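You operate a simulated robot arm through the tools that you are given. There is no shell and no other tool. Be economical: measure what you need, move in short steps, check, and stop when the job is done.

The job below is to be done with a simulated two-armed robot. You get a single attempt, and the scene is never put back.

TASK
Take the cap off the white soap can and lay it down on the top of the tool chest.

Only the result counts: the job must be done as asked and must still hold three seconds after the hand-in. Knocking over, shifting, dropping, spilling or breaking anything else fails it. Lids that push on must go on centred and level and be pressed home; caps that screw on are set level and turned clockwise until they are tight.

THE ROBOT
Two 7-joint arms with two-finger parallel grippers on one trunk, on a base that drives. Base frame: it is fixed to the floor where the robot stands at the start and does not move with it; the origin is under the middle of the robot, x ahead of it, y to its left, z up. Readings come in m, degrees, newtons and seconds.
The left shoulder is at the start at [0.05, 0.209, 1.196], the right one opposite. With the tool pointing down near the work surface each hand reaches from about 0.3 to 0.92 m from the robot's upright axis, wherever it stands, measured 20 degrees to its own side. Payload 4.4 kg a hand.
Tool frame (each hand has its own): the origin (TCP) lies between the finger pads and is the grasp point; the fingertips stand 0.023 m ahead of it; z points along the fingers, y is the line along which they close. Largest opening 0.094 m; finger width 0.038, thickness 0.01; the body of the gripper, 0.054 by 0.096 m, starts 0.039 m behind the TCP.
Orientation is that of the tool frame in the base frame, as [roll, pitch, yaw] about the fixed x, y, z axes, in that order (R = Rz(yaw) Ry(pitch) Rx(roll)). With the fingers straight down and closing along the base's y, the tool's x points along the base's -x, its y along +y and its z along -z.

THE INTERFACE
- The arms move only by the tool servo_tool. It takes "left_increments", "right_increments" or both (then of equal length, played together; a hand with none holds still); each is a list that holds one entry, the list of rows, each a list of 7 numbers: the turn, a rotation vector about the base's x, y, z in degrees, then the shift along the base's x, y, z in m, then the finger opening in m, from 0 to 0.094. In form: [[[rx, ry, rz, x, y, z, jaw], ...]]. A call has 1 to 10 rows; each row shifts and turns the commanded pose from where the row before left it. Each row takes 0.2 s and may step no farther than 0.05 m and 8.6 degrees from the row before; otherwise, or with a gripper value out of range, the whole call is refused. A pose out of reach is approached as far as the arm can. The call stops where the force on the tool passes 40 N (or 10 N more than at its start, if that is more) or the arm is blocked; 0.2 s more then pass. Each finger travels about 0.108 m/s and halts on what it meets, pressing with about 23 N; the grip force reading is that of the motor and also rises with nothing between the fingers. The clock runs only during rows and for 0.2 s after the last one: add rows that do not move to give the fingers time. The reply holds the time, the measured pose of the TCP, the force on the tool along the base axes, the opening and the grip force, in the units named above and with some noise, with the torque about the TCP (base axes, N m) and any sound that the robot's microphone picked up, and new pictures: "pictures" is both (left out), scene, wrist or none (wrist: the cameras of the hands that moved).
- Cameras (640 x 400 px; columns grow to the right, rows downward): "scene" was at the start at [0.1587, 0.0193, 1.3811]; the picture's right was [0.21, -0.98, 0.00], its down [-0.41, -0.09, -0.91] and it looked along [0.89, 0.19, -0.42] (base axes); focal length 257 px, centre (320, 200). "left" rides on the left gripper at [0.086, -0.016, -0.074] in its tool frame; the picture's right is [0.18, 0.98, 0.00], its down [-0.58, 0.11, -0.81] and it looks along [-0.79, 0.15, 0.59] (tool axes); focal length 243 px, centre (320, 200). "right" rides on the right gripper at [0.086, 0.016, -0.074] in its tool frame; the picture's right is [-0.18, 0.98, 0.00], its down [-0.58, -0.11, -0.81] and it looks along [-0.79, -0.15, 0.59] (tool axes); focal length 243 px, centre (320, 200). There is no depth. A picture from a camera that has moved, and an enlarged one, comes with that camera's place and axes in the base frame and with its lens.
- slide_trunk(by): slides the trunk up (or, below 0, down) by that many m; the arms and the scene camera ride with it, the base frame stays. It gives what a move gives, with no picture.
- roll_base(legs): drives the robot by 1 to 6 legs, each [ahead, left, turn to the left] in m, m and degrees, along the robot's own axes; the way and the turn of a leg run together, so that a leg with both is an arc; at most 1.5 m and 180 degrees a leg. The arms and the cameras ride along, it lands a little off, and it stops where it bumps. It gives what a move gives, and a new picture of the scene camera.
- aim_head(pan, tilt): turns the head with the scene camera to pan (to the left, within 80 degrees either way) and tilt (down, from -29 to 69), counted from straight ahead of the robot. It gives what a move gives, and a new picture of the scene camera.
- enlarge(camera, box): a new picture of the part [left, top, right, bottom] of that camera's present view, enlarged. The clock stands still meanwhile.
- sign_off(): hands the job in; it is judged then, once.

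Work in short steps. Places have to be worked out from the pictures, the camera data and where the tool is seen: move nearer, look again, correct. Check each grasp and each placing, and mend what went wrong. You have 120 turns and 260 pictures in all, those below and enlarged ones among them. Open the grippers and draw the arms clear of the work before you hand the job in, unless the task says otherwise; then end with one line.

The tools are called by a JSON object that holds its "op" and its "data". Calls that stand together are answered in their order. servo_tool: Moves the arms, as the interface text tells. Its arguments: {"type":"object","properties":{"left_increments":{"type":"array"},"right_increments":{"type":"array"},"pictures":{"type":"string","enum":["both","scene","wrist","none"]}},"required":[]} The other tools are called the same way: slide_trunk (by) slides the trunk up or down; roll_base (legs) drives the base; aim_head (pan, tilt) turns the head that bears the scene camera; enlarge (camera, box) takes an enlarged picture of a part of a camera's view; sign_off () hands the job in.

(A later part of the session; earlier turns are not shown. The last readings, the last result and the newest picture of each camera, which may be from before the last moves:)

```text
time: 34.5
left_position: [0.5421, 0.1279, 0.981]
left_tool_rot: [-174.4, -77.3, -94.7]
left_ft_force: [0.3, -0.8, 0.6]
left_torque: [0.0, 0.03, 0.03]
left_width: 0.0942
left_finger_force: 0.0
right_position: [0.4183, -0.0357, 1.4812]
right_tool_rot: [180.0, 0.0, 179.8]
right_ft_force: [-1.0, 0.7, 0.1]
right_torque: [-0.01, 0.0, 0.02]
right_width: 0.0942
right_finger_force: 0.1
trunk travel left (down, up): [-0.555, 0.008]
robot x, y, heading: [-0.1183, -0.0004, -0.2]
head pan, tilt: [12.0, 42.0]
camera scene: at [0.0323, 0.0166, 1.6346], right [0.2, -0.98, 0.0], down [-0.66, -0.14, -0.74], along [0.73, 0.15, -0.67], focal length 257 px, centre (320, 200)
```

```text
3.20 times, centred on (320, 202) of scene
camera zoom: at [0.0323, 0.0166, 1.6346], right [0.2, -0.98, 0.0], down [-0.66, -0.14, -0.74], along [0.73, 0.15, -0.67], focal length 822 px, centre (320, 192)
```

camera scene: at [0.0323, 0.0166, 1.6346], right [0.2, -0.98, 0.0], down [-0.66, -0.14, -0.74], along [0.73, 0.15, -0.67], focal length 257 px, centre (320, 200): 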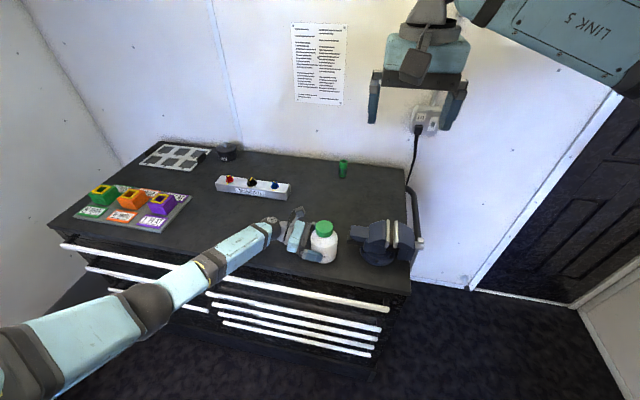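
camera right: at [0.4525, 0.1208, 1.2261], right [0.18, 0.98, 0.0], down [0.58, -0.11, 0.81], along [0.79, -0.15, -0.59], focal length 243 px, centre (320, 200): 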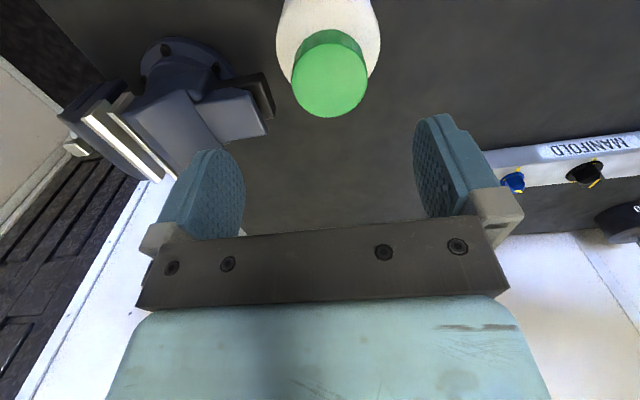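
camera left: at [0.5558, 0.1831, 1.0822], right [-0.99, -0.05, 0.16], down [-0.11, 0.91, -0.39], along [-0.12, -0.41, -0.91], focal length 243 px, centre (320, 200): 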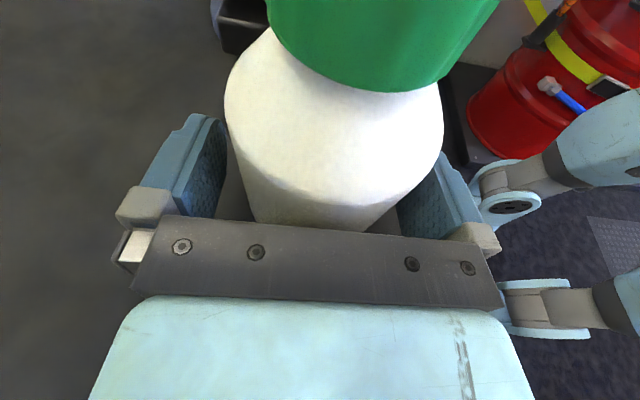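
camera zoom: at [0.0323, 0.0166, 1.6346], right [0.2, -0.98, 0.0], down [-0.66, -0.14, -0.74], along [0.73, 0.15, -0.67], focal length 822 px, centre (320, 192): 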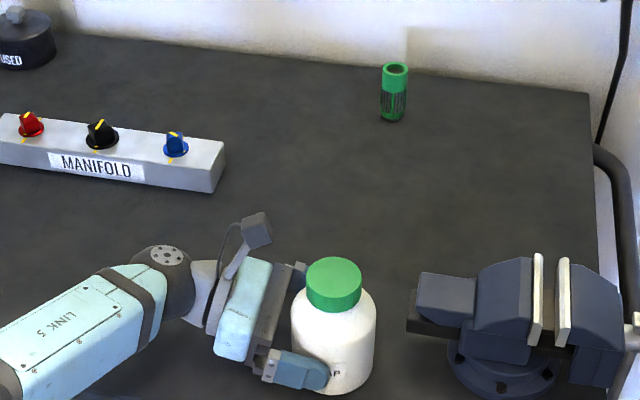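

Fingers straddle the can. I close the left jaws on the body.

{"op": "servo_tool", "data": {"left_increments": [[[0, 0, 0, 0, 0, 0, 0.086], [0, 0, 0, 0, 0, 0, 0.08], [0, 0, 0, 0, 0, 0, 0.07], [0, 0, 0, 0, 0, 0, 0.07]]]}}

```text
time: 35.5
left_position: [0.5416, 0.1273, 0.9813]
left_tool_rot: [-174.4, -77.3, -94.7]
left_ft_force: [-3.8, -0.3, -0.5]
left_torque: [-0.04, 0.43, -0.08]
left_width: 0.0841
left_finger_force: 23.0
right_position: [0.4189, -0.0366, 1.4811]
right_tool_rot: [-179.8, 0.0, 179.7]
right_ft_force: [0.5, 0.2, 0.1]
right_torque: [0.01, 0.0, 0.0]
right_width: 0.0942
right_finger_force: 0.1
trunk travel left (down, up): [-0.555, 0.008]
robot x, y, heading: [-0.1165, 0.002, -0.2]
head pan, tilt: [12.0, 42.0]
camera scene: at [0.0318, 0.0164, 1.6347], right [0.2, -0.98, 0.0], down [-0.65, -0.14, -0.74], along [0.73, 0.15, -0.67], focal length 257 px, centre (320, 200)
camera left: at [0.5554, 0.1832, 1.0824], right [-0.99, -0.05, 0.16], down [-0.11, 0.91, -0.39], along [-0.12, -0.41, -0.91], focal length 243 px, centre (320, 200)
```

scene: 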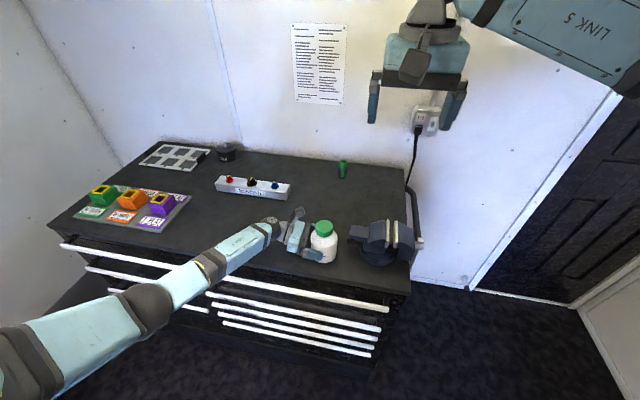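
left: 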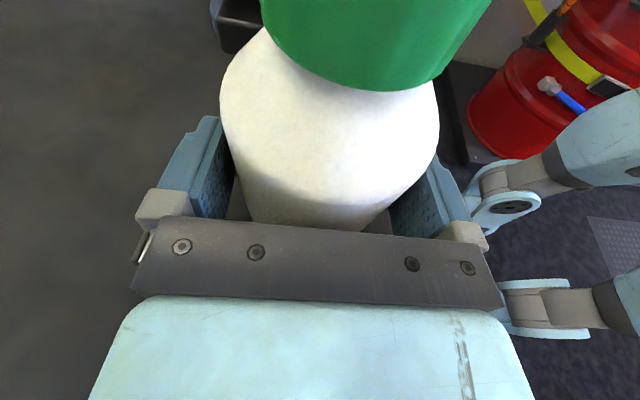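

Grip on the body holds (0.084 wide). Now the right hand goes over the cap, yawed 30° as the start of a counter-clockwise stroke.

{"op": "servo_tool", "data": {"right_increments": [[[0, 0, 7.5, 0.0122, 0.0149, -0.035, 0.08], [0, 0, 7.5, 0.0122, 0.0149, -0.035, 0.08], [0, 0, 7.5, 0.0122, 0.0149, -0.035, 0.08], [0, 0, 7.5, 0.0122, 0.0149, -0.035, 0.08], [0, 0, 0, 0.0122, 0.0149, -0.035, 0.08], [0, 0, 0, 0.0122, 0.0149, -0.035, 0.08], [0, 0, 0, 0.0122, 0.0149, -0.035, 0.08], [0, 0, 0, 0.0122, 0.0149, -0.035, 0.08], [0, 0, 0, 0.0122, 0.0149, -0.035, 0.08], [0, 0, 0, 0.0122, 0.0149, -0.035, 0.08]]]}}

{"op": "enlarge", "data": {"camera": "scene", "box": [240, 160, 400, 260]}}

```text
time: 37.7
left_position: [0.5418, 0.1289, 0.9819]
left_tool_rot: [-174.2, -77.4, -95.0]
left_ft_force: [-0.8, -1.6, 4.4]
left_torque: [-0.15, 0.38, 0.01]
left_width: 0.0835
left_finger_force: 23.1
right_position: [0.5393, 0.1121, 1.1314]
right_tool_rot: [-179.9, -0.1, -150.3]
right_ft_force: [0.5, 0.2, 0.1]
right_torque: [-0.02, 0.04, -0.02]
right_width: 0.0802
right_finger_force: 0.1
trunk travel left (down, up): [-0.555, 0.008]
robot x, y, heading: [-0.1193, 0.0021, 0.0]
head pan, tilt: [12.0, 42.0]
camera scene: at [0.0318, 0.0175, 1.6348], right [0.2, -0.98, 0.0], down [-0.65, -0.14, -0.74], along [0.73, 0.15, -0.67], focal length 257 px, centre (320, 200)
camera right: at [0.4559, 0.0851, 1.2045], right [-0.33, 0.94, 0.0], down [0.56, 0.2, 0.81], along [0.76, 0.26, -0.59], focal length 243 px, centre (320, 200)
```

scene: 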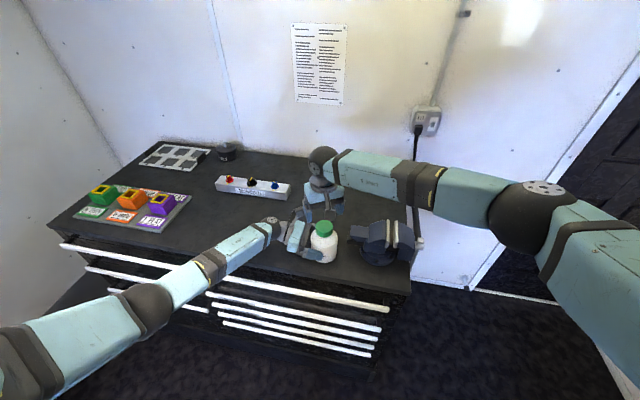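
right: 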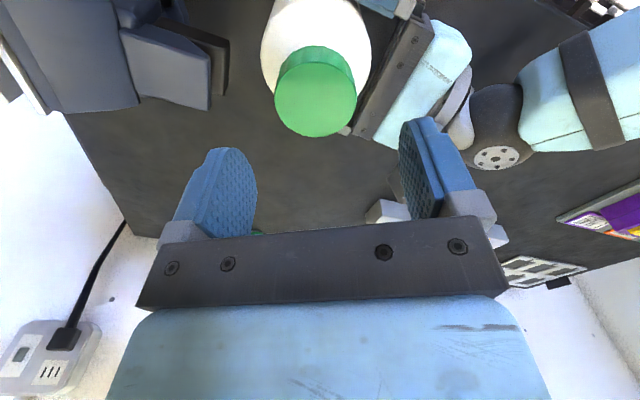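

```text
4.00 times, centred on (320, 210) of scene
camera zoom: at [0.0318, 0.0175, 1.6348], right [0.2, -0.98, 0.0], down [-0.65, -0.14, -0.74], along [0.73, 0.15, -0.67], focal length 1028 px, centre (320, 160)
```

zoom: 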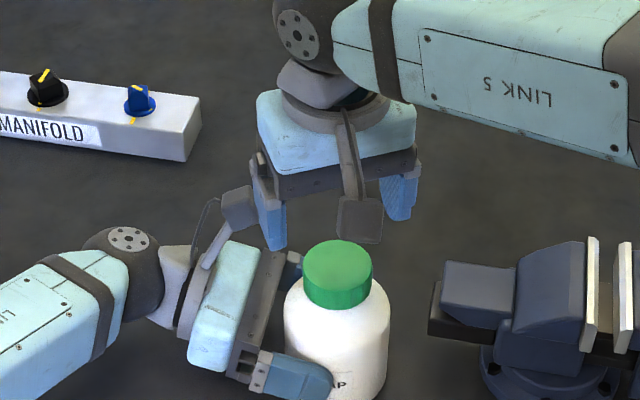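

The right hand is roughly over the cap; the wrist view suggests a few mm of offset. I descend to tips just above the cap and measure again.

{"op": "servo_tool", "data": {"right_increments": [[[0, 0, 0, -0.001, -0.001, -0.015, 0.08], [0, 0, 0, -0.001, -0.001, -0.014, 0.08], [0, 0, 0, 0, 0, 0, 0.08]]], "pictures": "wrist"}}

{"op": "enlarge", "data": {"camera": "scene", "box": [290, 180, 370, 230]}}

{"op": "enlarge", "data": {"camera": "left", "box": [160, 0, 480, 200]}}

```text
time: 38.5
left_position: [0.5411, 0.1275, 0.9815]
left_tool_rot: [-174.2, -77.4, -94.9]
left_ft_force: [-0.5, 0.2, 4.8]
left_torque: [-0.07, 0.45, 0.01]
left_width: 0.0836
left_finger_force: 23.2
right_position: [0.5374, 0.1102, 1.1025]
right_tool_rot: [179.9, 0.1, -150.2]
right_ft_force: [0.2, 0.4, 0.4]
right_torque: [0.01, -0.02, 0.01]
right_width: 0.0799
right_finger_force: 0.1
trunk travel left (down, up): [-0.555, 0.008]
robot x, y, heading: [-0.1194, 0.001, 0.0]
head pan, tilt: [12.0, 42.0]
camera right: at [0.4543, 0.0821, 1.1762], right [-0.33, 0.94, 0.0], down [0.56, 0.19, 0.81], along [0.76, 0.26, -0.59], focal length 243 px, centre (320, 200)
```

right: 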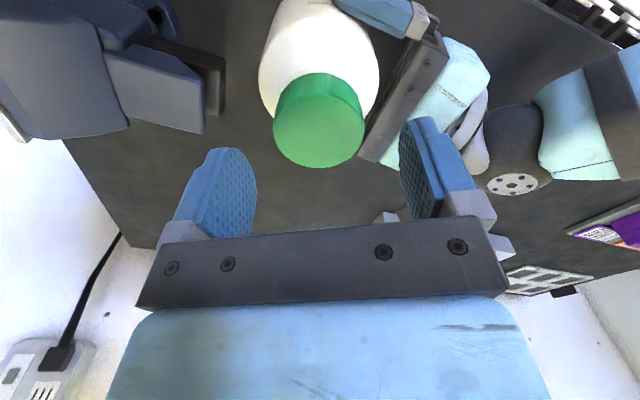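

```text
8.00 times, centred on (330, 205) of scene
camera zoom: at [0.0316, 0.0163, 1.6347], right [0.2, -0.98, 0.0], down [-0.65, -0.14, -0.74], along [0.73, 0.15, -0.67], focal length 2056 px, centre (240, 160)
```

zoom: 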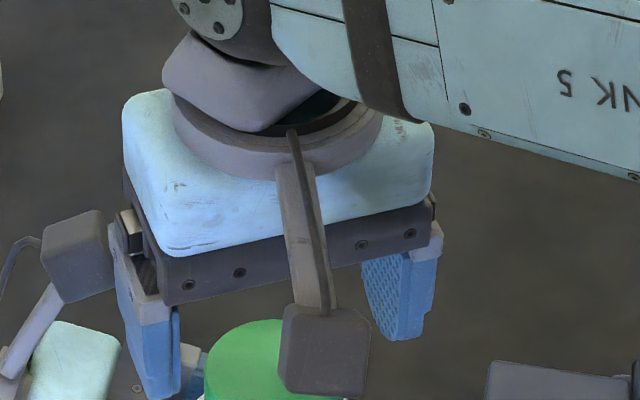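

```text
2.00 times, centred on (320, 100) of left
camera zoom: at [0.5555, 0.1832, 1.0829], right [-0.99, -0.05, 0.16], down [-0.11, 0.91, -0.39], along [-0.12, -0.41, -0.91], focal length 485 px, centre (320, 400)
```

zoom: 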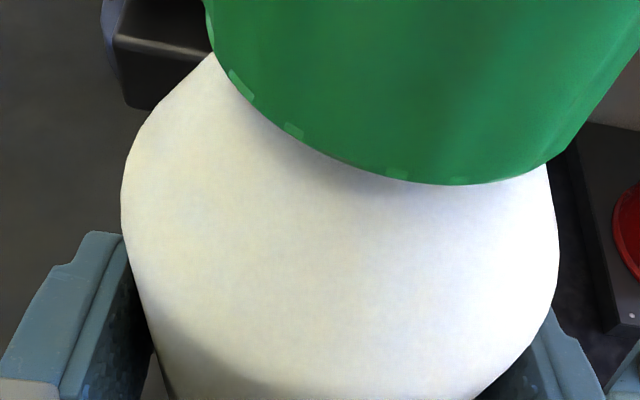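

{"op": "enlarge", "data": {"camera": "right", "box": [240, 50, 400, 190]}}

```text
2.86 times, centred on (320, 120) of right
camera zoom: at [0.4543, 0.0821, 1.1762], right [-0.33, 0.94, 0.0], down [0.56, 0.19, 0.81], along [0.76, 0.26, -0.59], focal length 693 px, centre (320, 429)
```

zoom: 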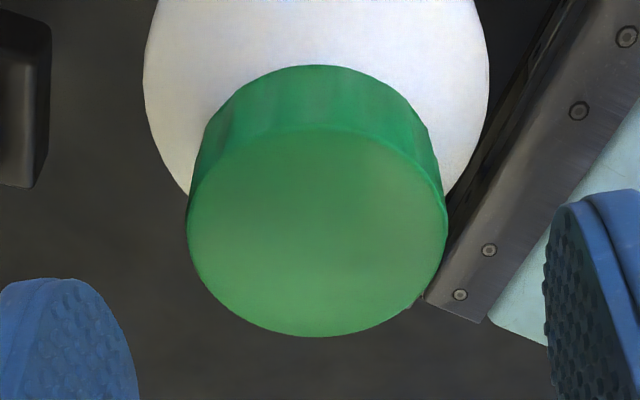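

The top face is centred exactly where the TCP projects, so the hand is aligned (cap ≈ [0.537, 0.110], 0.051 wide). I descend to TCP z ≈ 1.069 around the cap and close.

{"op": "servo_tool", "data": {"right_increments": [[[0, 0, 0, 0, 0, -0.015, 0.08], [0, 0, 0, 0, 0, -0.01, 0.08], [0, 0, 0, 0, 0, -0.008, 0.08], [0, 0, 0, 0, 0, 0, 0.08]]], "pictures": "wrist"}}

{"op": "enlarge", "data": {"camera": "left", "box": [160, 0, 480, 200]}}

{"op": "enlarge", "data": {"camera": "scene", "box": [280, 180, 380, 260]}}

```text
time: 39.5
left_position: [0.5409, 0.1281, 0.9804]
left_tool_rot: [-174.2, -77.4, -94.9]
left_ft_force: [-0.1, 0.9, 5.2]
left_torque: [-0.09, 0.43, -0.01]
left_width: 0.0835
left_finger_force: 23.1
right_position: [0.5377, 0.1099, 1.0701]
right_tool_rot: [180.0, 0.1, -150.2]
right_ft_force: [-0.1, 0.7, -1.6]
right_torque: [0.01, 0.01, 0.02]
right_width: 0.08
right_finger_force: 0.1
trunk travel left (down, up): [-0.555, 0.008]
robot x, y, heading: [-0.1183, 0.0009, -0.1]
head pan, tilt: [12.0, 42.0]
camera right: at [0.4549, 0.0825, 1.1435], right [-0.33, 0.94, 0.0], down [0.56, 0.19, 0.81], along [0.76, 0.26, -0.59], focal length 243 px, centre (320, 200)
```

right: 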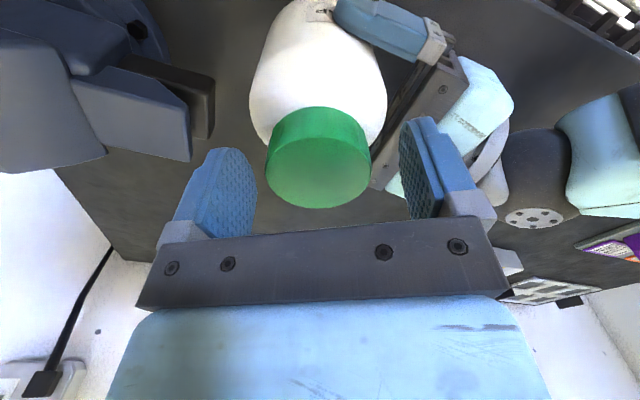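

```text
2.00 times, centred on (320, 100) of left
camera zoom: at [0.5554, 0.1832, 1.0829], right [-0.99, -0.05, 0.16], down [-0.11, 0.91, -0.39], along [-0.12, -0.41, -0.91], focal length 485 px, centre (320, 400)
```

zoom: 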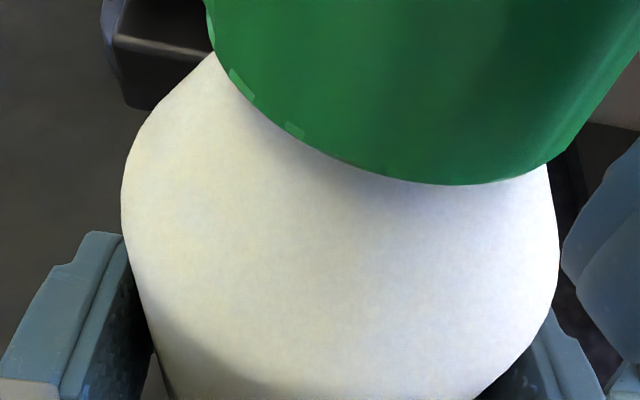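

```text
5.00 times, centred on (330, 220) of scene
camera zoom: at [0.0315, 0.0163, 1.6348], right [0.2, -0.98, 0.0], down [-0.65, -0.14, -0.74], along [0.73, 0.15, -0.67], focal length 1285 px, centre (270, 100)
```

zoom: 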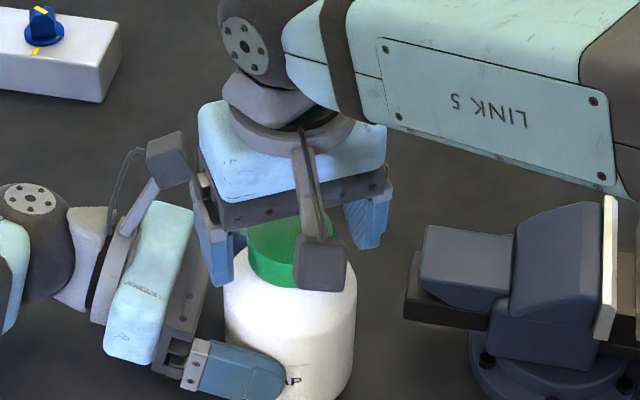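

Fingers are beside the cap. I close on it.

{"op": "servo_tool", "data": {"right_increments": [[[0, 0, 0, 0, 0, 0, 0.06], [0, 0, 0, 0, 0, 0, 0.045], [0, 0, 0, 0, 0, 0, 0.04], [0, 0, 0, 0, 0, 0, 0.04]]], "pictures": "wrist"}}

```text
time: 40.5
left_position: [0.5414, 0.129, 0.9819]
left_tool_rot: [-174.2, -77.3, -94.9]
left_ft_force: [-0.5, 1.8, 7.9]
left_torque: [-0.17, 0.45, 0.02]
left_width: 0.0833
left_finger_force: 23.0
right_position: [0.5382, 0.1104, 1.0705]
right_tool_rot: [179.9, 0.0, -150.2]
right_ft_force: [0.0, -1.5, 0.9]
right_torque: [-0.06, -0.03, 0.0]
right_width: 0.0502
right_finger_force: 22.6
trunk travel left (down, up): [-0.555, 0.008]
robot x, y, heading: [-0.1189, -0.0012, 0.1]
head pan, tilt: [12.0, 42.0]
heard: snap
camera right: at [0.4547, 0.0825, 1.1438], right [-0.33, 0.94, 0.0], down [0.56, 0.19, 0.81], along [0.76, 0.26, -0.59], focal length 243 px, centre (320, 200)
```

right: 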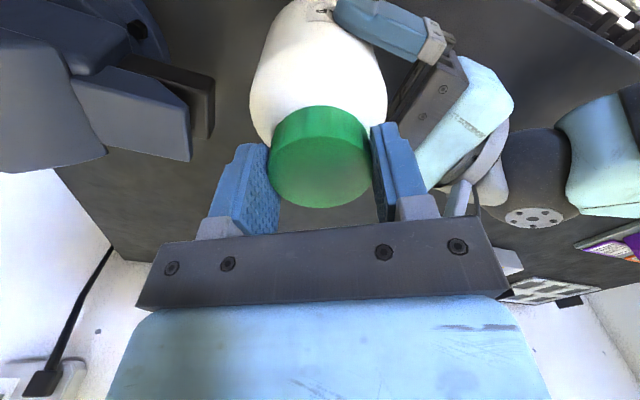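

A snap was heard as the cap was squeezed (perhaps a squeeze-lock releasing). I try a small counter-clockwise turn and watch the torque.

{"op": "servo_tool", "data": {"right_increments": [[[0, 0, 4, 0, 0, 0, 0.04], [0, 0, 4, 0, 0, 0, 0.04], [0, 0, 4, 0, 0, 0, 0.04], [0, 0, 4, 0, 0, 0, 0.04]]], "pictures": "wrist"}}

{"op": "enlarge", "data": {"camera": "left", "box": [160, 0, 480, 200]}}

```text
time: 41.5
left_position: [0.5413, 0.1271, 0.9816]
left_tool_rot: [-174.1, -77.3, -95.0]
left_ft_force: [-3.0, 4.7, 8.1]
left_torque: [-0.28, 0.46, 0.02]
left_width: 0.0835
left_finger_force: 23.1
right_position: [0.5373, 0.11, 1.0692]
right_tool_rot: [180.0, 0.0, -134.2]
right_ft_force: [0.8, -4.6, -0.7]
right_torque: [-0.12, -0.03, -0.04]
right_width: 0.0505
right_finger_force: 22.3
trunk travel left (down, up): [-0.555, 0.008]
robot x, y, heading: [-0.1205, 0.0022, -0.0]
head pan, tilt: [12.0, 42.0]
camera right: at [0.4658, 0.0603, 1.1438], right [-0.58, 0.82, 0.0], down [0.48, 0.34, 0.81], along [0.66, 0.46, -0.59], focal length 243 px, centre (320, 200)
```

right: 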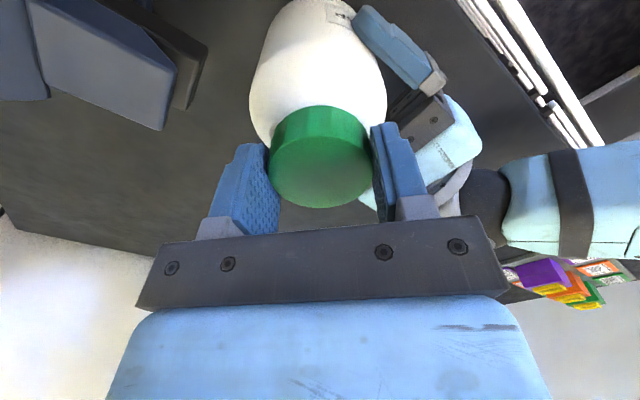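

```text
2.00 times, centred on (320, 100) of left
camera zoom: at [0.5552, 0.1833, 1.083], right [-0.99, -0.05, 0.16], down [-0.11, 0.91, -0.39], along [-0.12, -0.41, -0.91], focal length 485 px, centre (320, 400)
```

zoom: 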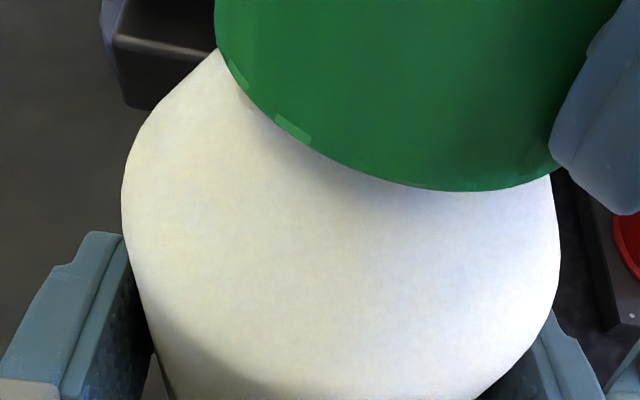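

The turn goes easily. I continue counter-clockwise another 72° with a hint of lift.

{"op": "servo_tool", "data": {"right_increments": [[[0, 0, 8, 0, 0, 0.0001, 0.04], [0, 0, 8, 0, 0, 0.0001, 0.04], [0, 0, 8, 0, 0, 0.0001, 0.04], [0, 0, 8, 0, 0, 0.0001, 0.04], [0, 0, 8, 0, 0, 0.0001, 0.04], [0, 0, 8, 0, 0, 0.0001, 0.04], [0, 0, 8, 0, 0, 0.0001, 0.04], [0, 0, 8, 0, 0, 0.0001, 0.04], [0, 0, 8, 0, 0, 0.0001, 0.04]]], "pictures": "wrist"}}

{"op": "enlarge", "data": {"camera": "left", "box": [160, 0, 480, 200]}}

```text
time: 43.5
left_position: [0.5414, 0.1277, 0.9784]
left_tool_rot: [-175.0, -77.0, -94.2]
left_ft_force: [-6.2, 1.1, -5.1]
left_torque: [0.03, -0.61, -0.19]
left_width: 0.0894
left_finger_force: 22.2
right_position: [0.5098, 0.0957, 1.0963]
right_tool_rot: [179.9, 0.2, -122.1]
right_ft_force: [6.1, -2.0, 0.7]
right_torque: [-0.03, -0.17, -0.03]
right_width: 0.067
right_finger_force: 2.7
right hand out of reach, approached as far as the arm can: row 1, 2, 3, 4, 5, 6, 7, 8, 9
trunk travel left (down, up): [-0.555, 0.008]
robot x, y, heading: [-0.1147, -0.0015, -0.1]
head pan, tilt: [12.0, 42.0]
camera right: at [0.4493, 0.0321, 1.1696], right [-0.73, 0.68, 0.0], down [0.4, 0.43, 0.81], along [0.55, 0.59, -0.59], focal length 243 px, centre (320, 200)
```

right: 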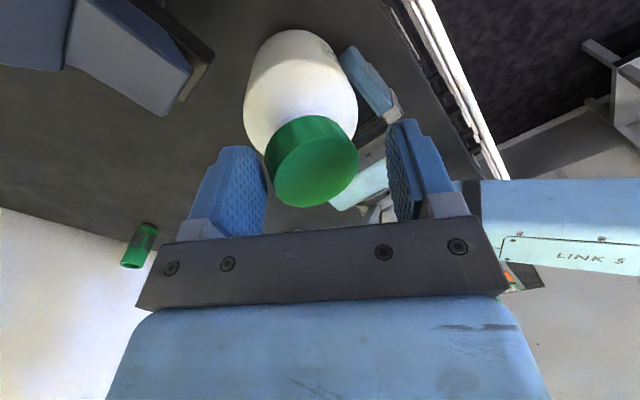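

```text
2.00 times, centred on (320, 100) of left
camera zoom: at [0.5553, 0.1817, 1.0807], right [-0.99, -0.06, 0.16], down [-0.11, 0.91, -0.39], along [-0.12, -0.4, -0.91], focal length 485 px, centre (320, 400)
```

zoom: 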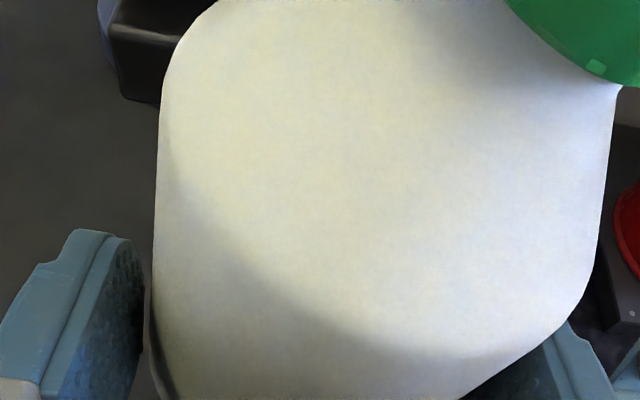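

The right wrist hit its turning limit and drew the cap aside, tilting the can. I look at the state before touching anything.

{"op": "enlarge", "data": {"camera": "scene", "box": [270, 170, 390, 270]}}

{"op": "enlarge", "data": {"camera": "right", "box": [160, 10, 480, 230]}}

```text
4.00 times, centred on (330, 220) of scene
camera zoom: at [0.0323, 0.0133, 1.6344], right [0.2, -0.98, 0.0], down [-0.66, -0.13, -0.74], along [0.73, 0.15, -0.67], focal length 1028 px, centre (280, 120)
```

zoom: 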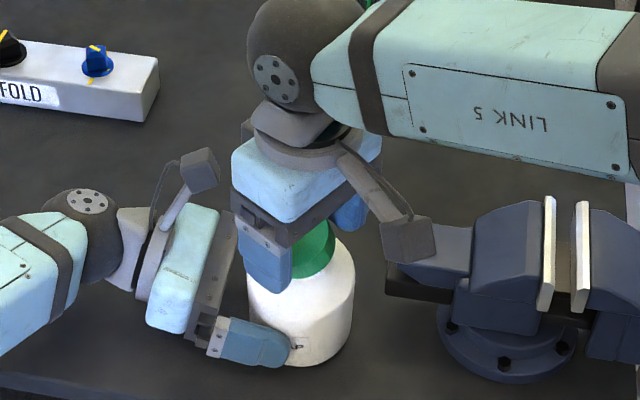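

```text
1.82 times, centred on (320, 120) of right
camera zoom: at [0.4493, 0.0321, 1.1696], right [-0.73, 0.68, 0.0], down [0.4, 0.43, 0.81], along [0.55, 0.59, -0.59], focal length 441 px, centre (320, 346)
```

zoom: 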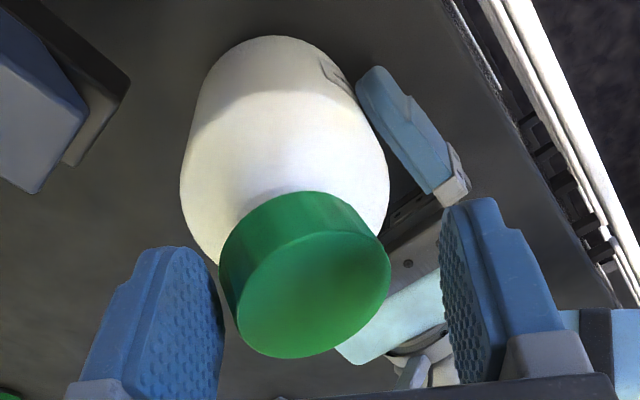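

The cap is still on, the can leans a little in the left jaws, and the right hand has slipped off. I open the right jaws first without moving.

{"op": "servo_tool", "data": {"right_increments": [[[0, 0, 0, 0, 0, 0, 0.085], [0, 0, 0, 0, 0, 0, 0.085]]], "pictures": "wrist"}}

```text
time: 44.1
left_position: [0.5422, 0.1274, 0.9794]
left_tool_rot: [-174.7, -77.2, -94.4]
left_ft_force: [0.0, 0.5, -6.5]
left_torque: [0.15, -0.11, -0.05]
left_width: 0.0825
left_finger_force: 23.0
right_position: [0.5089, 0.0972, 1.0957]
right_tool_rot: [179.9, 0.0, -122.2]
right_ft_force: [1.3, -1.3, 2.1]
right_torque: [-0.01, -0.1, -0.06]
right_width: 0.0859
right_finger_force: 0.5
trunk travel left (down, up): [-0.555, 0.008]
robot x, y, heading: [-0.1168, -0.003, -0.3]
head pan, tilt: [12.0, 42.0]
camera right: at [0.4496, 0.0334, 1.1692], right [-0.73, 0.68, 0.0], down [0.4, 0.43, 0.81], along [0.55, 0.59, -0.59], focal length 243 px, centre (320, 200)
```

right: 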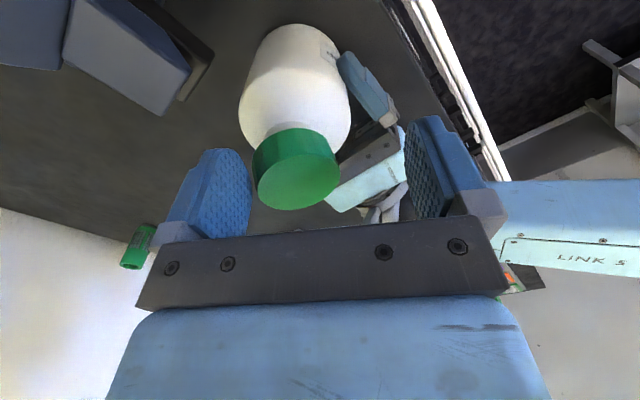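

Now I lift the right hand clear while turning it back to within reach.

{"op": "servo_tool", "data": {"right_increments": [[[0, 0, 0, 0, 0, 0.02, 0.085], [0, 0, -8, 0, 0, 0.02, 0.085], [0, 0, -8, 0, 0, 0.02, 0.085], [0, 0, -8, 0, 0, 0.02, 0.085], [0, 0, -8, 0, 0, 0.02, 0.085], [0, 0, -8, 0, 0, 0, 0.085], [0, 0, -8, 0, 0, 0, 0.085], [0, 0, -8, 0, 0, 0, 0.085], [0, 0, 0, 0, 0, 0, 0.085]]], "pictures": "both"}}

{"op": "enlarge", "data": {"camera": "scene", "box": [270, 190, 390, 270]}}

{"op": "enlarge", "data": {"camera": "left", "box": [120, 0, 520, 250]}}

```text
time: 46.1
left_position: [0.542, 0.1273, 0.98]
left_tool_rot: [-174.6, -77.4, -94.5]
left_ft_force: [0.3, -0.5, -4.6]
left_torque: [0.14, 0.0, -0.02]
left_width: 0.0823
left_finger_force: 23.2
right_position: [0.5095, 0.098, 1.1949]
right_tool_rot: [179.9, 0.0, -178.4]
right_ft_force: [-0.5, 0.2, -0.7]
right_torque: [-0.01, -0.01, 0.0]
right_width: 0.0849
right_finger_force: 0.1
trunk travel left (down, up): [-0.555, 0.008]
robot x, y, heading: [-0.1161, 0.003, -0.2]
head pan, tilt: [12.0, 42.0]
camera scene: at [0.0331, 0.0166, 1.6345], right [0.2, -0.98, 0.0], down [-0.66, -0.14, -0.74], along [0.73, 0.15, -0.67], focal length 257 px, centre (320, 200)
camera right: at [0.4229, 0.1122, 1.2694], right [0.16, 0.99, 0.0], down [0.58, -0.09, 0.81], along [0.8, -0.13, -0.59], focal length 243 px, centre (320, 200)
```

scene: 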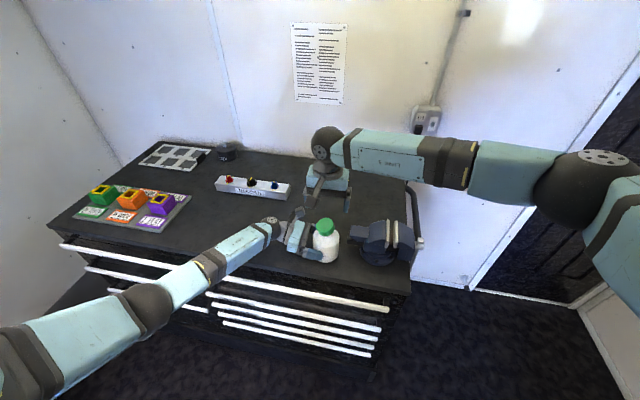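
right: 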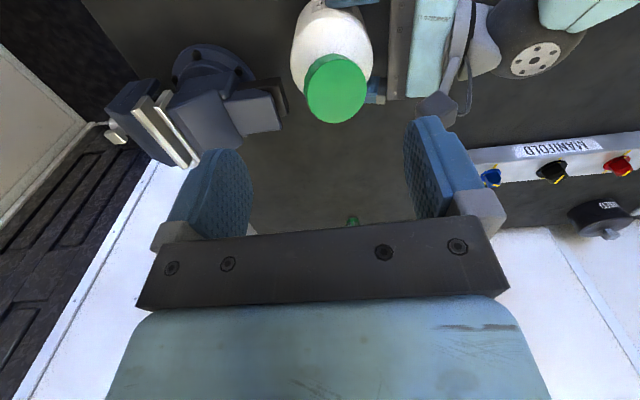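

```text
5.00 times, centred on (330, 230) of scene
camera zoom: at [0.0331, 0.0166, 1.6345], right [0.2, -0.98, 0.0], down [-0.66, -0.14, -0.74], along [0.73, 0.15, -0.67], focal length 1285 px, centre (270, 50)
```

zoom: 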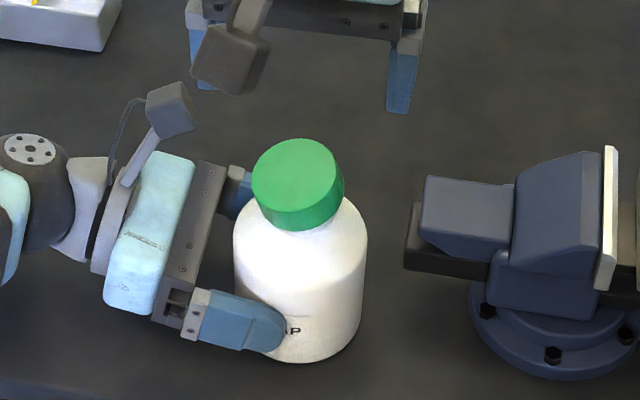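

```text
1.60 times, centred on (320, 125) of left
camera zoom: at [0.5563, 0.1834, 1.0818], right [-0.99, -0.05, 0.16], down [-0.11, 0.91, -0.39], along [-0.12, -0.41, -0.91], focal length 388 px, centre (320, 320)
```

zoom: 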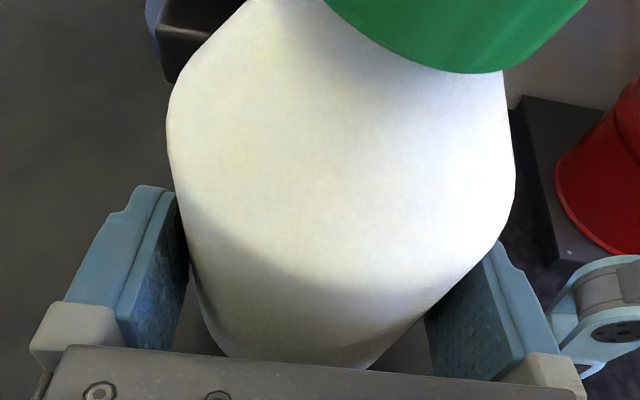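

The can is still held, leaning about 4° with its top toward the left hand, cap still on. I tip the left hand to upright it and lower slowly until the bottom meets the bench.

{"op": "servo_tool", "data": {"left_increments": [[[2, 0, 0, 0, 0, 0, 0.07], [2, 0, 0, 0, 0, 0, 0.07], [0, 0, 0, 0, 0, -0.001, 0.07], [0, 0, 0, 0, 0, -0.001, 0.07], [0, 0, 0, 0, 0, 0, 0.07]]], "pictures": "none"}}

{"op": "enlarge", "data": {"camera": "scene", "box": [270, 190, 390, 270]}}

{"op": "enlarge", "data": {"camera": "right", "box": [250, 0, 430, 130]}}

```text
time: 47.3
left_position: [0.5426, 0.1273, 0.9803]
left_tool_rot: [-175.0, -73.4, -94.0]
left_ft_force: [5.1, 1.2, 12.2]
left_torque: [-0.9, 0.1, 0.29]
left_width: 0.0822
left_finger_force: 22.5
right_position: [0.508, 0.0971, 1.196]
right_tool_rot: [179.9, 0.0, -178.2]
right_ft_force: [-0.6, 0.7, 0.0]
right_torque: [-0.03, 0.0, -0.04]
right_width: 0.0851
right_finger_force: 0.1
trunk travel left (down, up): [-0.555, 0.008]
robot x, y, heading: [-0.1166, -0.0021, -0.4]
head pan, tilt: [12.0, 42.0]
```

```text
5.00 times, centred on (330, 230) of scene
camera zoom: at [0.0312, 0.0163, 1.6349], right [0.2, -0.98, 0.0], down [-0.65, -0.14, -0.74], along [0.73, 0.15, -0.67], focal length 1285 px, centre (270, 50)
```

zoom: 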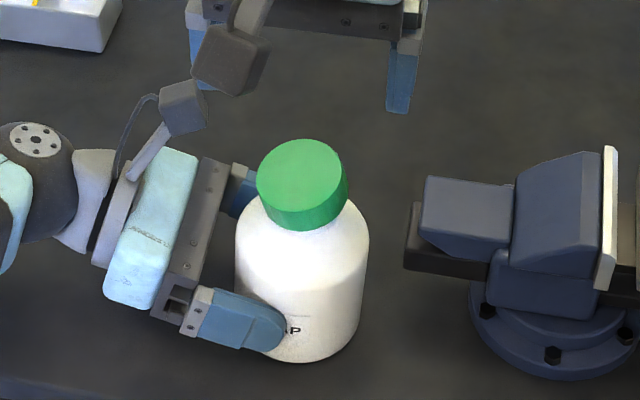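

```text
3.08 times, centred on (340, 65) of right
camera zoom: at [0.4214, 0.112, 1.2703], right [0.15, 0.99, 0.0], down [0.58, -0.09, 0.81], along [0.8, -0.12, -0.59], focal length 746 px, centre (258, 615)
```

zoom: 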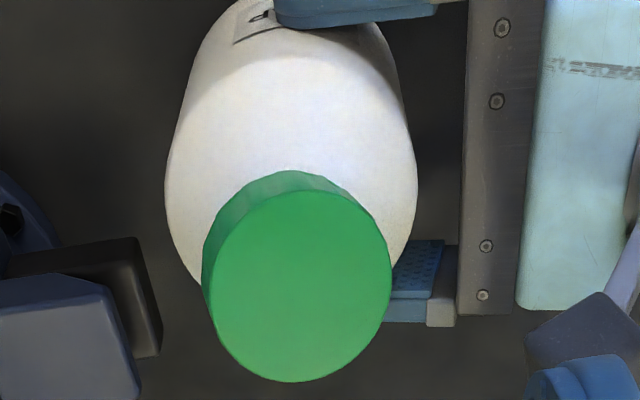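

The can now stands on the bench (12 N press) and looks upright. I open the left jaws, drop to a lower, flatter grip (for clearance between the two wrist cameras), and check.

{"op": "servo_tool", "data": {"left_increments": [[[0, 0, 0, 0, 0, 0.0005, 0.085], [0, 0, 0, 0, 0, 0, 0.094], [0, 0, 0, 0, 0, 0, 0.094]]], "pictures": "none"}}

{"op": "enlarge", "data": {"camera": "left", "box": [120, 0, 520, 250]}}

{"op": "enlarge", "data": {"camera": "scene", "box": [270, 190, 390, 270]}}

```text
time: 48.1
left_position: [0.5418, 0.1284, 0.9798]
left_tool_rot: [-175.6, -73.3, -93.5]
left_ft_force: [1.0, -0.1, 0.3]
left_torque: [0.01, -0.05, -0.01]
left_width: 0.0942
left_finger_force: 0.1
right_position: [0.5089, 0.0973, 1.1957]
right_tool_rot: [179.9, -0.1, -178.2]
right_ft_force: [-0.2, -0.2, 0.2]
right_torque: [0.01, -0.01, 0.01]
right_width: 0.0851
right_finger_force: 0.0
trunk travel left (down, up): [-0.555, 0.008]
robot x, y, heading: [-0.116, -0.0009, -0.4]
head pan, tilt: [12.0, 42.0]
```

```text
1.60 times, centred on (320, 125) of left
camera zoom: at [0.5564, 0.176, 1.0837], right [-0.99, -0.06, 0.15], down [-0.11, 0.94, -0.33], along [-0.12, -0.34, -0.93], focal length 388 px, centre (320, 320)
```

zoom: 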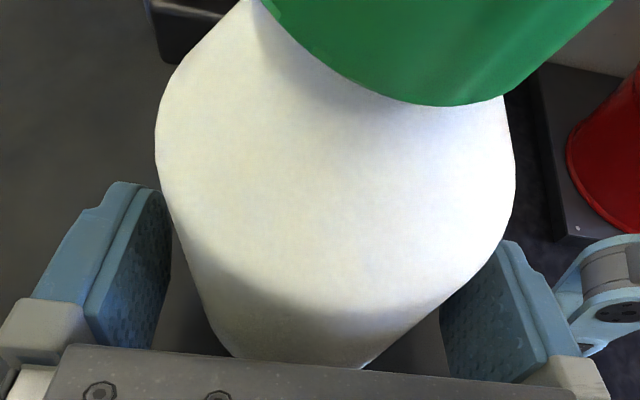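

```text
5.00 times, centred on (330, 230) of scene
camera zoom: at [0.0328, 0.0166, 1.6346], right [0.2, -0.98, 0.0], down [-0.66, -0.14, -0.74], along [0.73, 0.15, -0.67], focal length 1285 px, centre (270, 50)
```

zoom: 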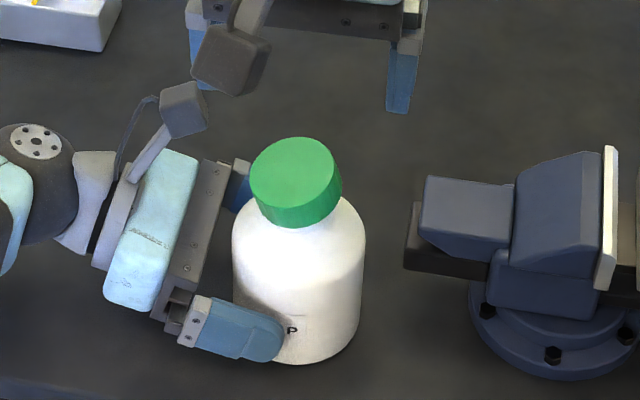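

Released and force-free. I flatten the left hand by 8° and lower it 12 mm before regrasping.

{"op": "servo_tool", "data": {"left_increments": [[[-4, 0, 0, 0, 0.001, 0, 0.094], [-4, 0, 0, 0, 0.001, -0.004, 0.094], [0, 0, 0, 0, 0, -0.004, 0.094], [0, 0, 0, 0, 0, -0.004, 0.094], [0, 0, 0, 0, 0, 0, 0.094]]], "pictures": "wrist"}}

{"op": "enlarge", "data": {"camera": "scene", "box": [280, 200, 370, 270]}}

{"op": "enlarge", "data": {"camera": "right", "box": [250, 0, 430, 130]}}

```text
time: 49.3
left_position: [0.541, 0.1292, 0.971]
left_tool_rot: [-170.2, -81.3, -98.8]
left_ft_force: [2.9, 3.5, 22.7]
left_torque: [1.3, 0.26, -0.21]
left_width: 0.094
left_finger_force: 0.0
right_position: [0.5082, 0.0967, 1.1979]
right_tool_rot: [-180.0, 0.1, -178.2]
right_ft_force: [0.3, 0.1, 0.3]
right_torque: [0.03, -0.02, 0.0]
right_width: 0.0851
right_finger_force: 0.0
trunk travel left (down, up): [-0.555, 0.008]
robot x, y, heading: [-0.1186, 0.0007, -0.2]
head pan, tilt: [12.0, 42.0]
camera left: at [0.5554, 0.1923, 1.0685], right [-0.99, -0.04, 0.16], down [-0.11, 0.88, -0.46], along [-0.12, -0.47, -0.87], focal length 243 px, centre (320, 200)
```

left: 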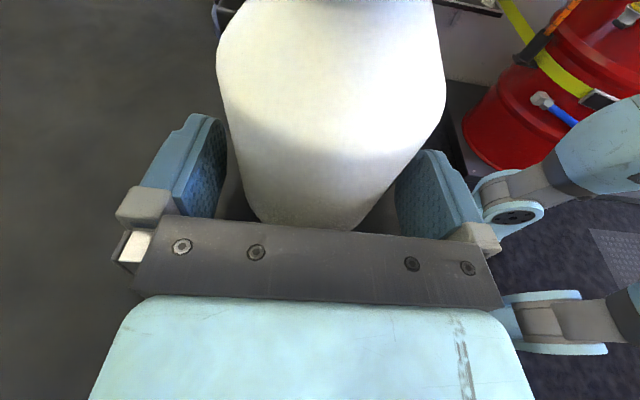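

```text
5.71 times, centred on (325, 235) of scene
camera zoom: at [0.0295, 0.0162, 1.6353], right [0.2, -0.98, 0.0], down [-0.65, -0.14, -0.74], along [0.73, 0.15, -0.67], focal length 1469 px, centre (291, 0)
```

zoom: 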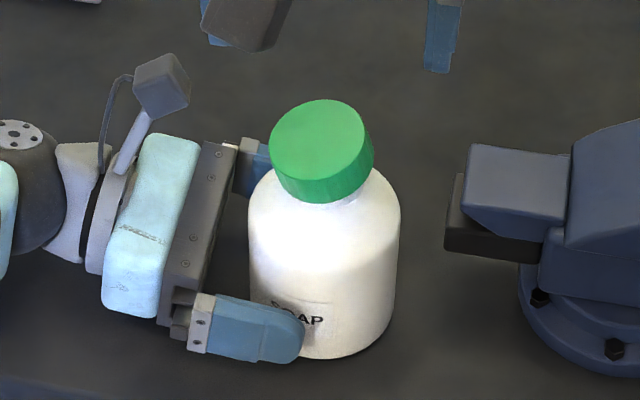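

```text
3.08 times, centred on (340, 65) of right
camera zoom: at [0.4202, 0.1118, 1.2712], right [0.15, 0.99, 0.0], down [0.58, -0.09, 0.81], along [0.8, -0.12, -0.59], focal length 746 px, centre (258, 615)
```

zoom: 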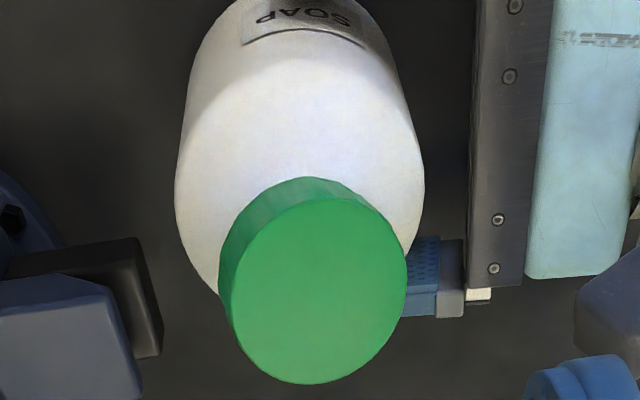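

The left gripper's body touched the bench (bench top is near z 0.94), so I raise it 12 mm. The cap now seems cocked on the neck, i.e. perhaps loose already.

{"op": "servo_tool", "data": {"left_increments": [[[0, 0, 0, 0, 0, 0.006, 0.094], [0, 0, 0, 0, 0, 0.006, 0.094], [0, 0, 0, 0, 0, 0, 0.094]]], "pictures": "none"}}

{"op": "enlarge", "data": {"camera": "scene", "box": [305, 212, 355, 252]}}

{"op": "enlarge", "data": {"camera": "left", "box": [160, 0, 480, 200]}}

```text
time: 50.1
left_position: [0.5416, 0.1302, 0.9783]
left_tool_rot: [-172.8, -81.3, -96.5]
left_ft_force: [-0.2, -0.4, 0.5]
left_torque: [-0.02, -0.01, 0.02]
left_width: 0.0939
left_finger_force: 0.1
right_position: [0.5102, 0.0985, 1.1951]
right_tool_rot: [180.0, 0.0, -178.2]
right_ft_force: [-0.1, -0.4, 0.1]
right_torque: [0.02, 0.02, 0.0]
right_width: 0.0848
right_finger_force: 0.0
trunk travel left (down, up): [-0.555, 0.008]
robot x, y, heading: [-0.1222, -0.0028, -0.3]
head pan, tilt: [12.0, 42.0]
```

```text
10.00 times, centred on (330, 232) of scene
camera zoom: at [0.0328, 0.0164, 1.6345], right [0.2, -0.98, 0.0], down [-0.66, -0.14, -0.74], along [0.73, 0.15, -0.67], focal length 2570 px, centre (220, -120)
```

zoom: 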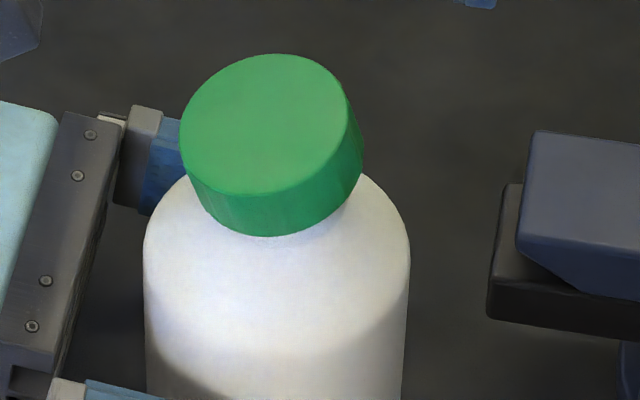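

```text
2.00 times, centred on (320, 100) of left
camera zoom: at [0.5558, 0.1921, 1.0758], right [-0.99, -0.04, 0.16], down [-0.11, 0.88, -0.46], along [-0.12, -0.47, -0.88], focal length 485 px, centre (320, 400)
```

zoom: 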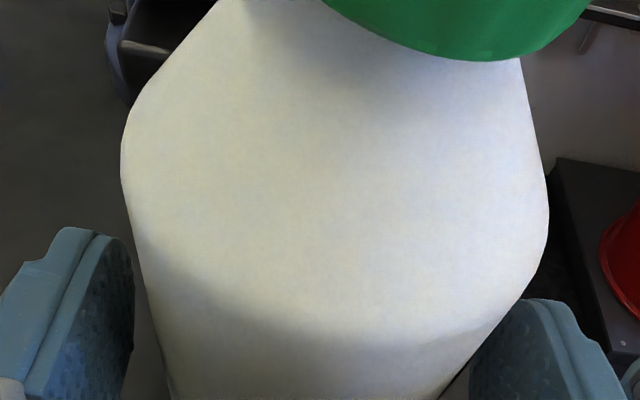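

The cap is visibly loose and cocked about 12° toward +y on the neck. I'll pick it off: I turn the right hand to close along x (across the lean), staying high, over the cap.

{"op": "servo_tool", "data": {"right_increments": [[[0, 0, -8.5, 0.003, 0.0012, 0, 0.085], [0, 0, -8.5, 0.003, 0.0012, 0, 0.085], [0, 0, -8.5, 0.003, 0.0012, 0, 0.085], [0, 0, -8.5, 0.003, 0.0012, 0, 0.085], [0, 0, -8.5, 0.003, 0.0012, 0, 0.085], [0, 0, -8.5, 0.003, 0.0012, 0, 0.085], [0, 0, -8.5, 0.003, 0.0012, 0, 0.085], [0, 0, -8.5, 0.003, 0.0012, 0, 0.085], [0, 0, -8.5, 0.003, 0.0012, 0, 0.085], [0, 0, -8.5, 0.003, 0.0012, 0, 0.085]]]}}

```text
time: 52.3
left_position: [0.5408, 0.1298, 0.9787]
left_tool_rot: [-172.1, -81.2, -96.8]
left_ft_force: [0.0, 0.6, 0.2]
left_torque: [0.01, 0.01, -0.04]
left_width: 0.0941
left_finger_force: 0.0
right_position: [0.5381, 0.1089, 1.1967]
right_tool_rot: [-180.0, 0.0, 96.7]
right_ft_force: [1.0, 0.3, 1.2]
right_torque: [0.03, -0.02, -0.02]
right_width: 0.0848
right_finger_force: 0.2
trunk travel left (down, up): [-0.555, 0.008]
robot x, y, heading: [-0.1199, -0.0013, -0.1]
head pan, tilt: [12.0, 42.0]
camera scene: at [0.0324, 0.0166, 1.6346], right [0.2, -0.98, 0.0], down [-0.66, -0.14, -0.74], along [0.73, 0.15, -0.67], focal length 257 px, centre (320, 200)
camera right: at [0.5452, 0.1981, 1.2696], right [1.0, -0.07, 0.0], down [-0.04, -0.59, 0.81], along [-0.06, -0.8, -0.59], focal length 243 px, centre (320, 200)
```

scene: 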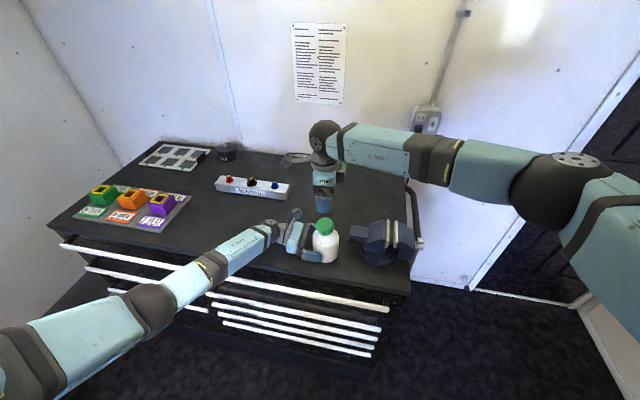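
right: 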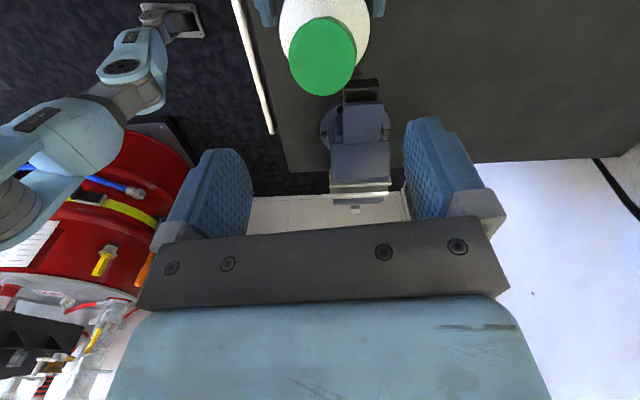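

Aligned: the cap's face sits exactly at the TCP's projection. I descend to just above it and recheck.

{"op": "servo_tool", "data": {"right_increments": [[[0, 0, 0, 0, 0, -0.03, 0.08], [0, 0, 0, 0, 0, -0.03, 0.08], [0, 0, 0, 0, 0, -0.03, 0.08], [0, 0, 0, 0, 0, 0, 0.08]]], "pictures": "wrist"}}

{"op": "enlarge", "data": {"camera": "scene", "box": [280, 180, 380, 260]}}

```text
time: 53.3
left_position: [0.5432, 0.1307, 0.9802]
left_tool_rot: [-172.2, -81.3, -96.9]
left_ft_force: [-0.3, 0.1, 0.8]
left_torque: [-0.02, -0.02, 0.01]
left_width: 0.0941
left_finger_force: 0.1
right_position: [0.5405, 0.1096, 1.106]
right_tool_rot: [180.0, 0.0, 96.8]
right_ft_force: [0.0, -0.1, 0.7]
right_torque: [-0.02, -0.01, 0.0]
right_width: 0.08
right_finger_force: 0.2
trunk travel left (down, up): [-0.555, 0.008]
robot x, y, heading: [-0.1163, -0.0006, -0.3]
head pan, tilt: [12.0, 42.0]
camera right: at [0.5454, 0.1975, 1.1792], right [1.0, -0.07, 0.0], down [-0.04, -0.59, 0.81], along [-0.05, -0.8, -0.59], focal length 243 px, centre (320, 200)
```

right: 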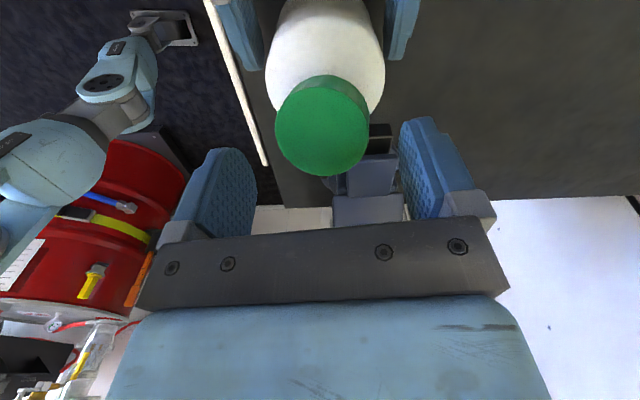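

```text
5.00 times, centred on (330, 220) of scene
camera zoom: at [0.0322, 0.0163, 1.6347], right [0.2, -0.98, 0.0], down [-0.65, -0.14, -0.74], along [0.73, 0.15, -0.67], focal length 1285 px, centre (270, 100)
```

zoom: 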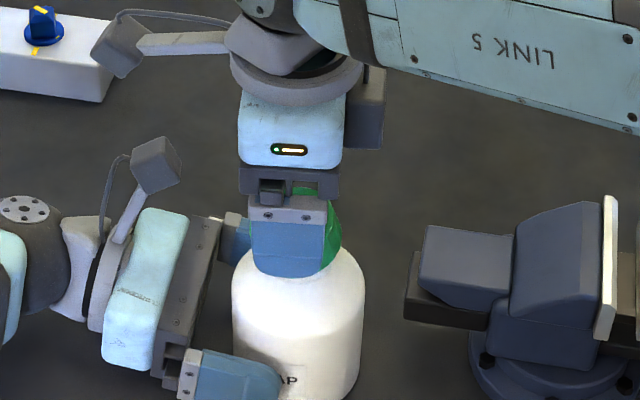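

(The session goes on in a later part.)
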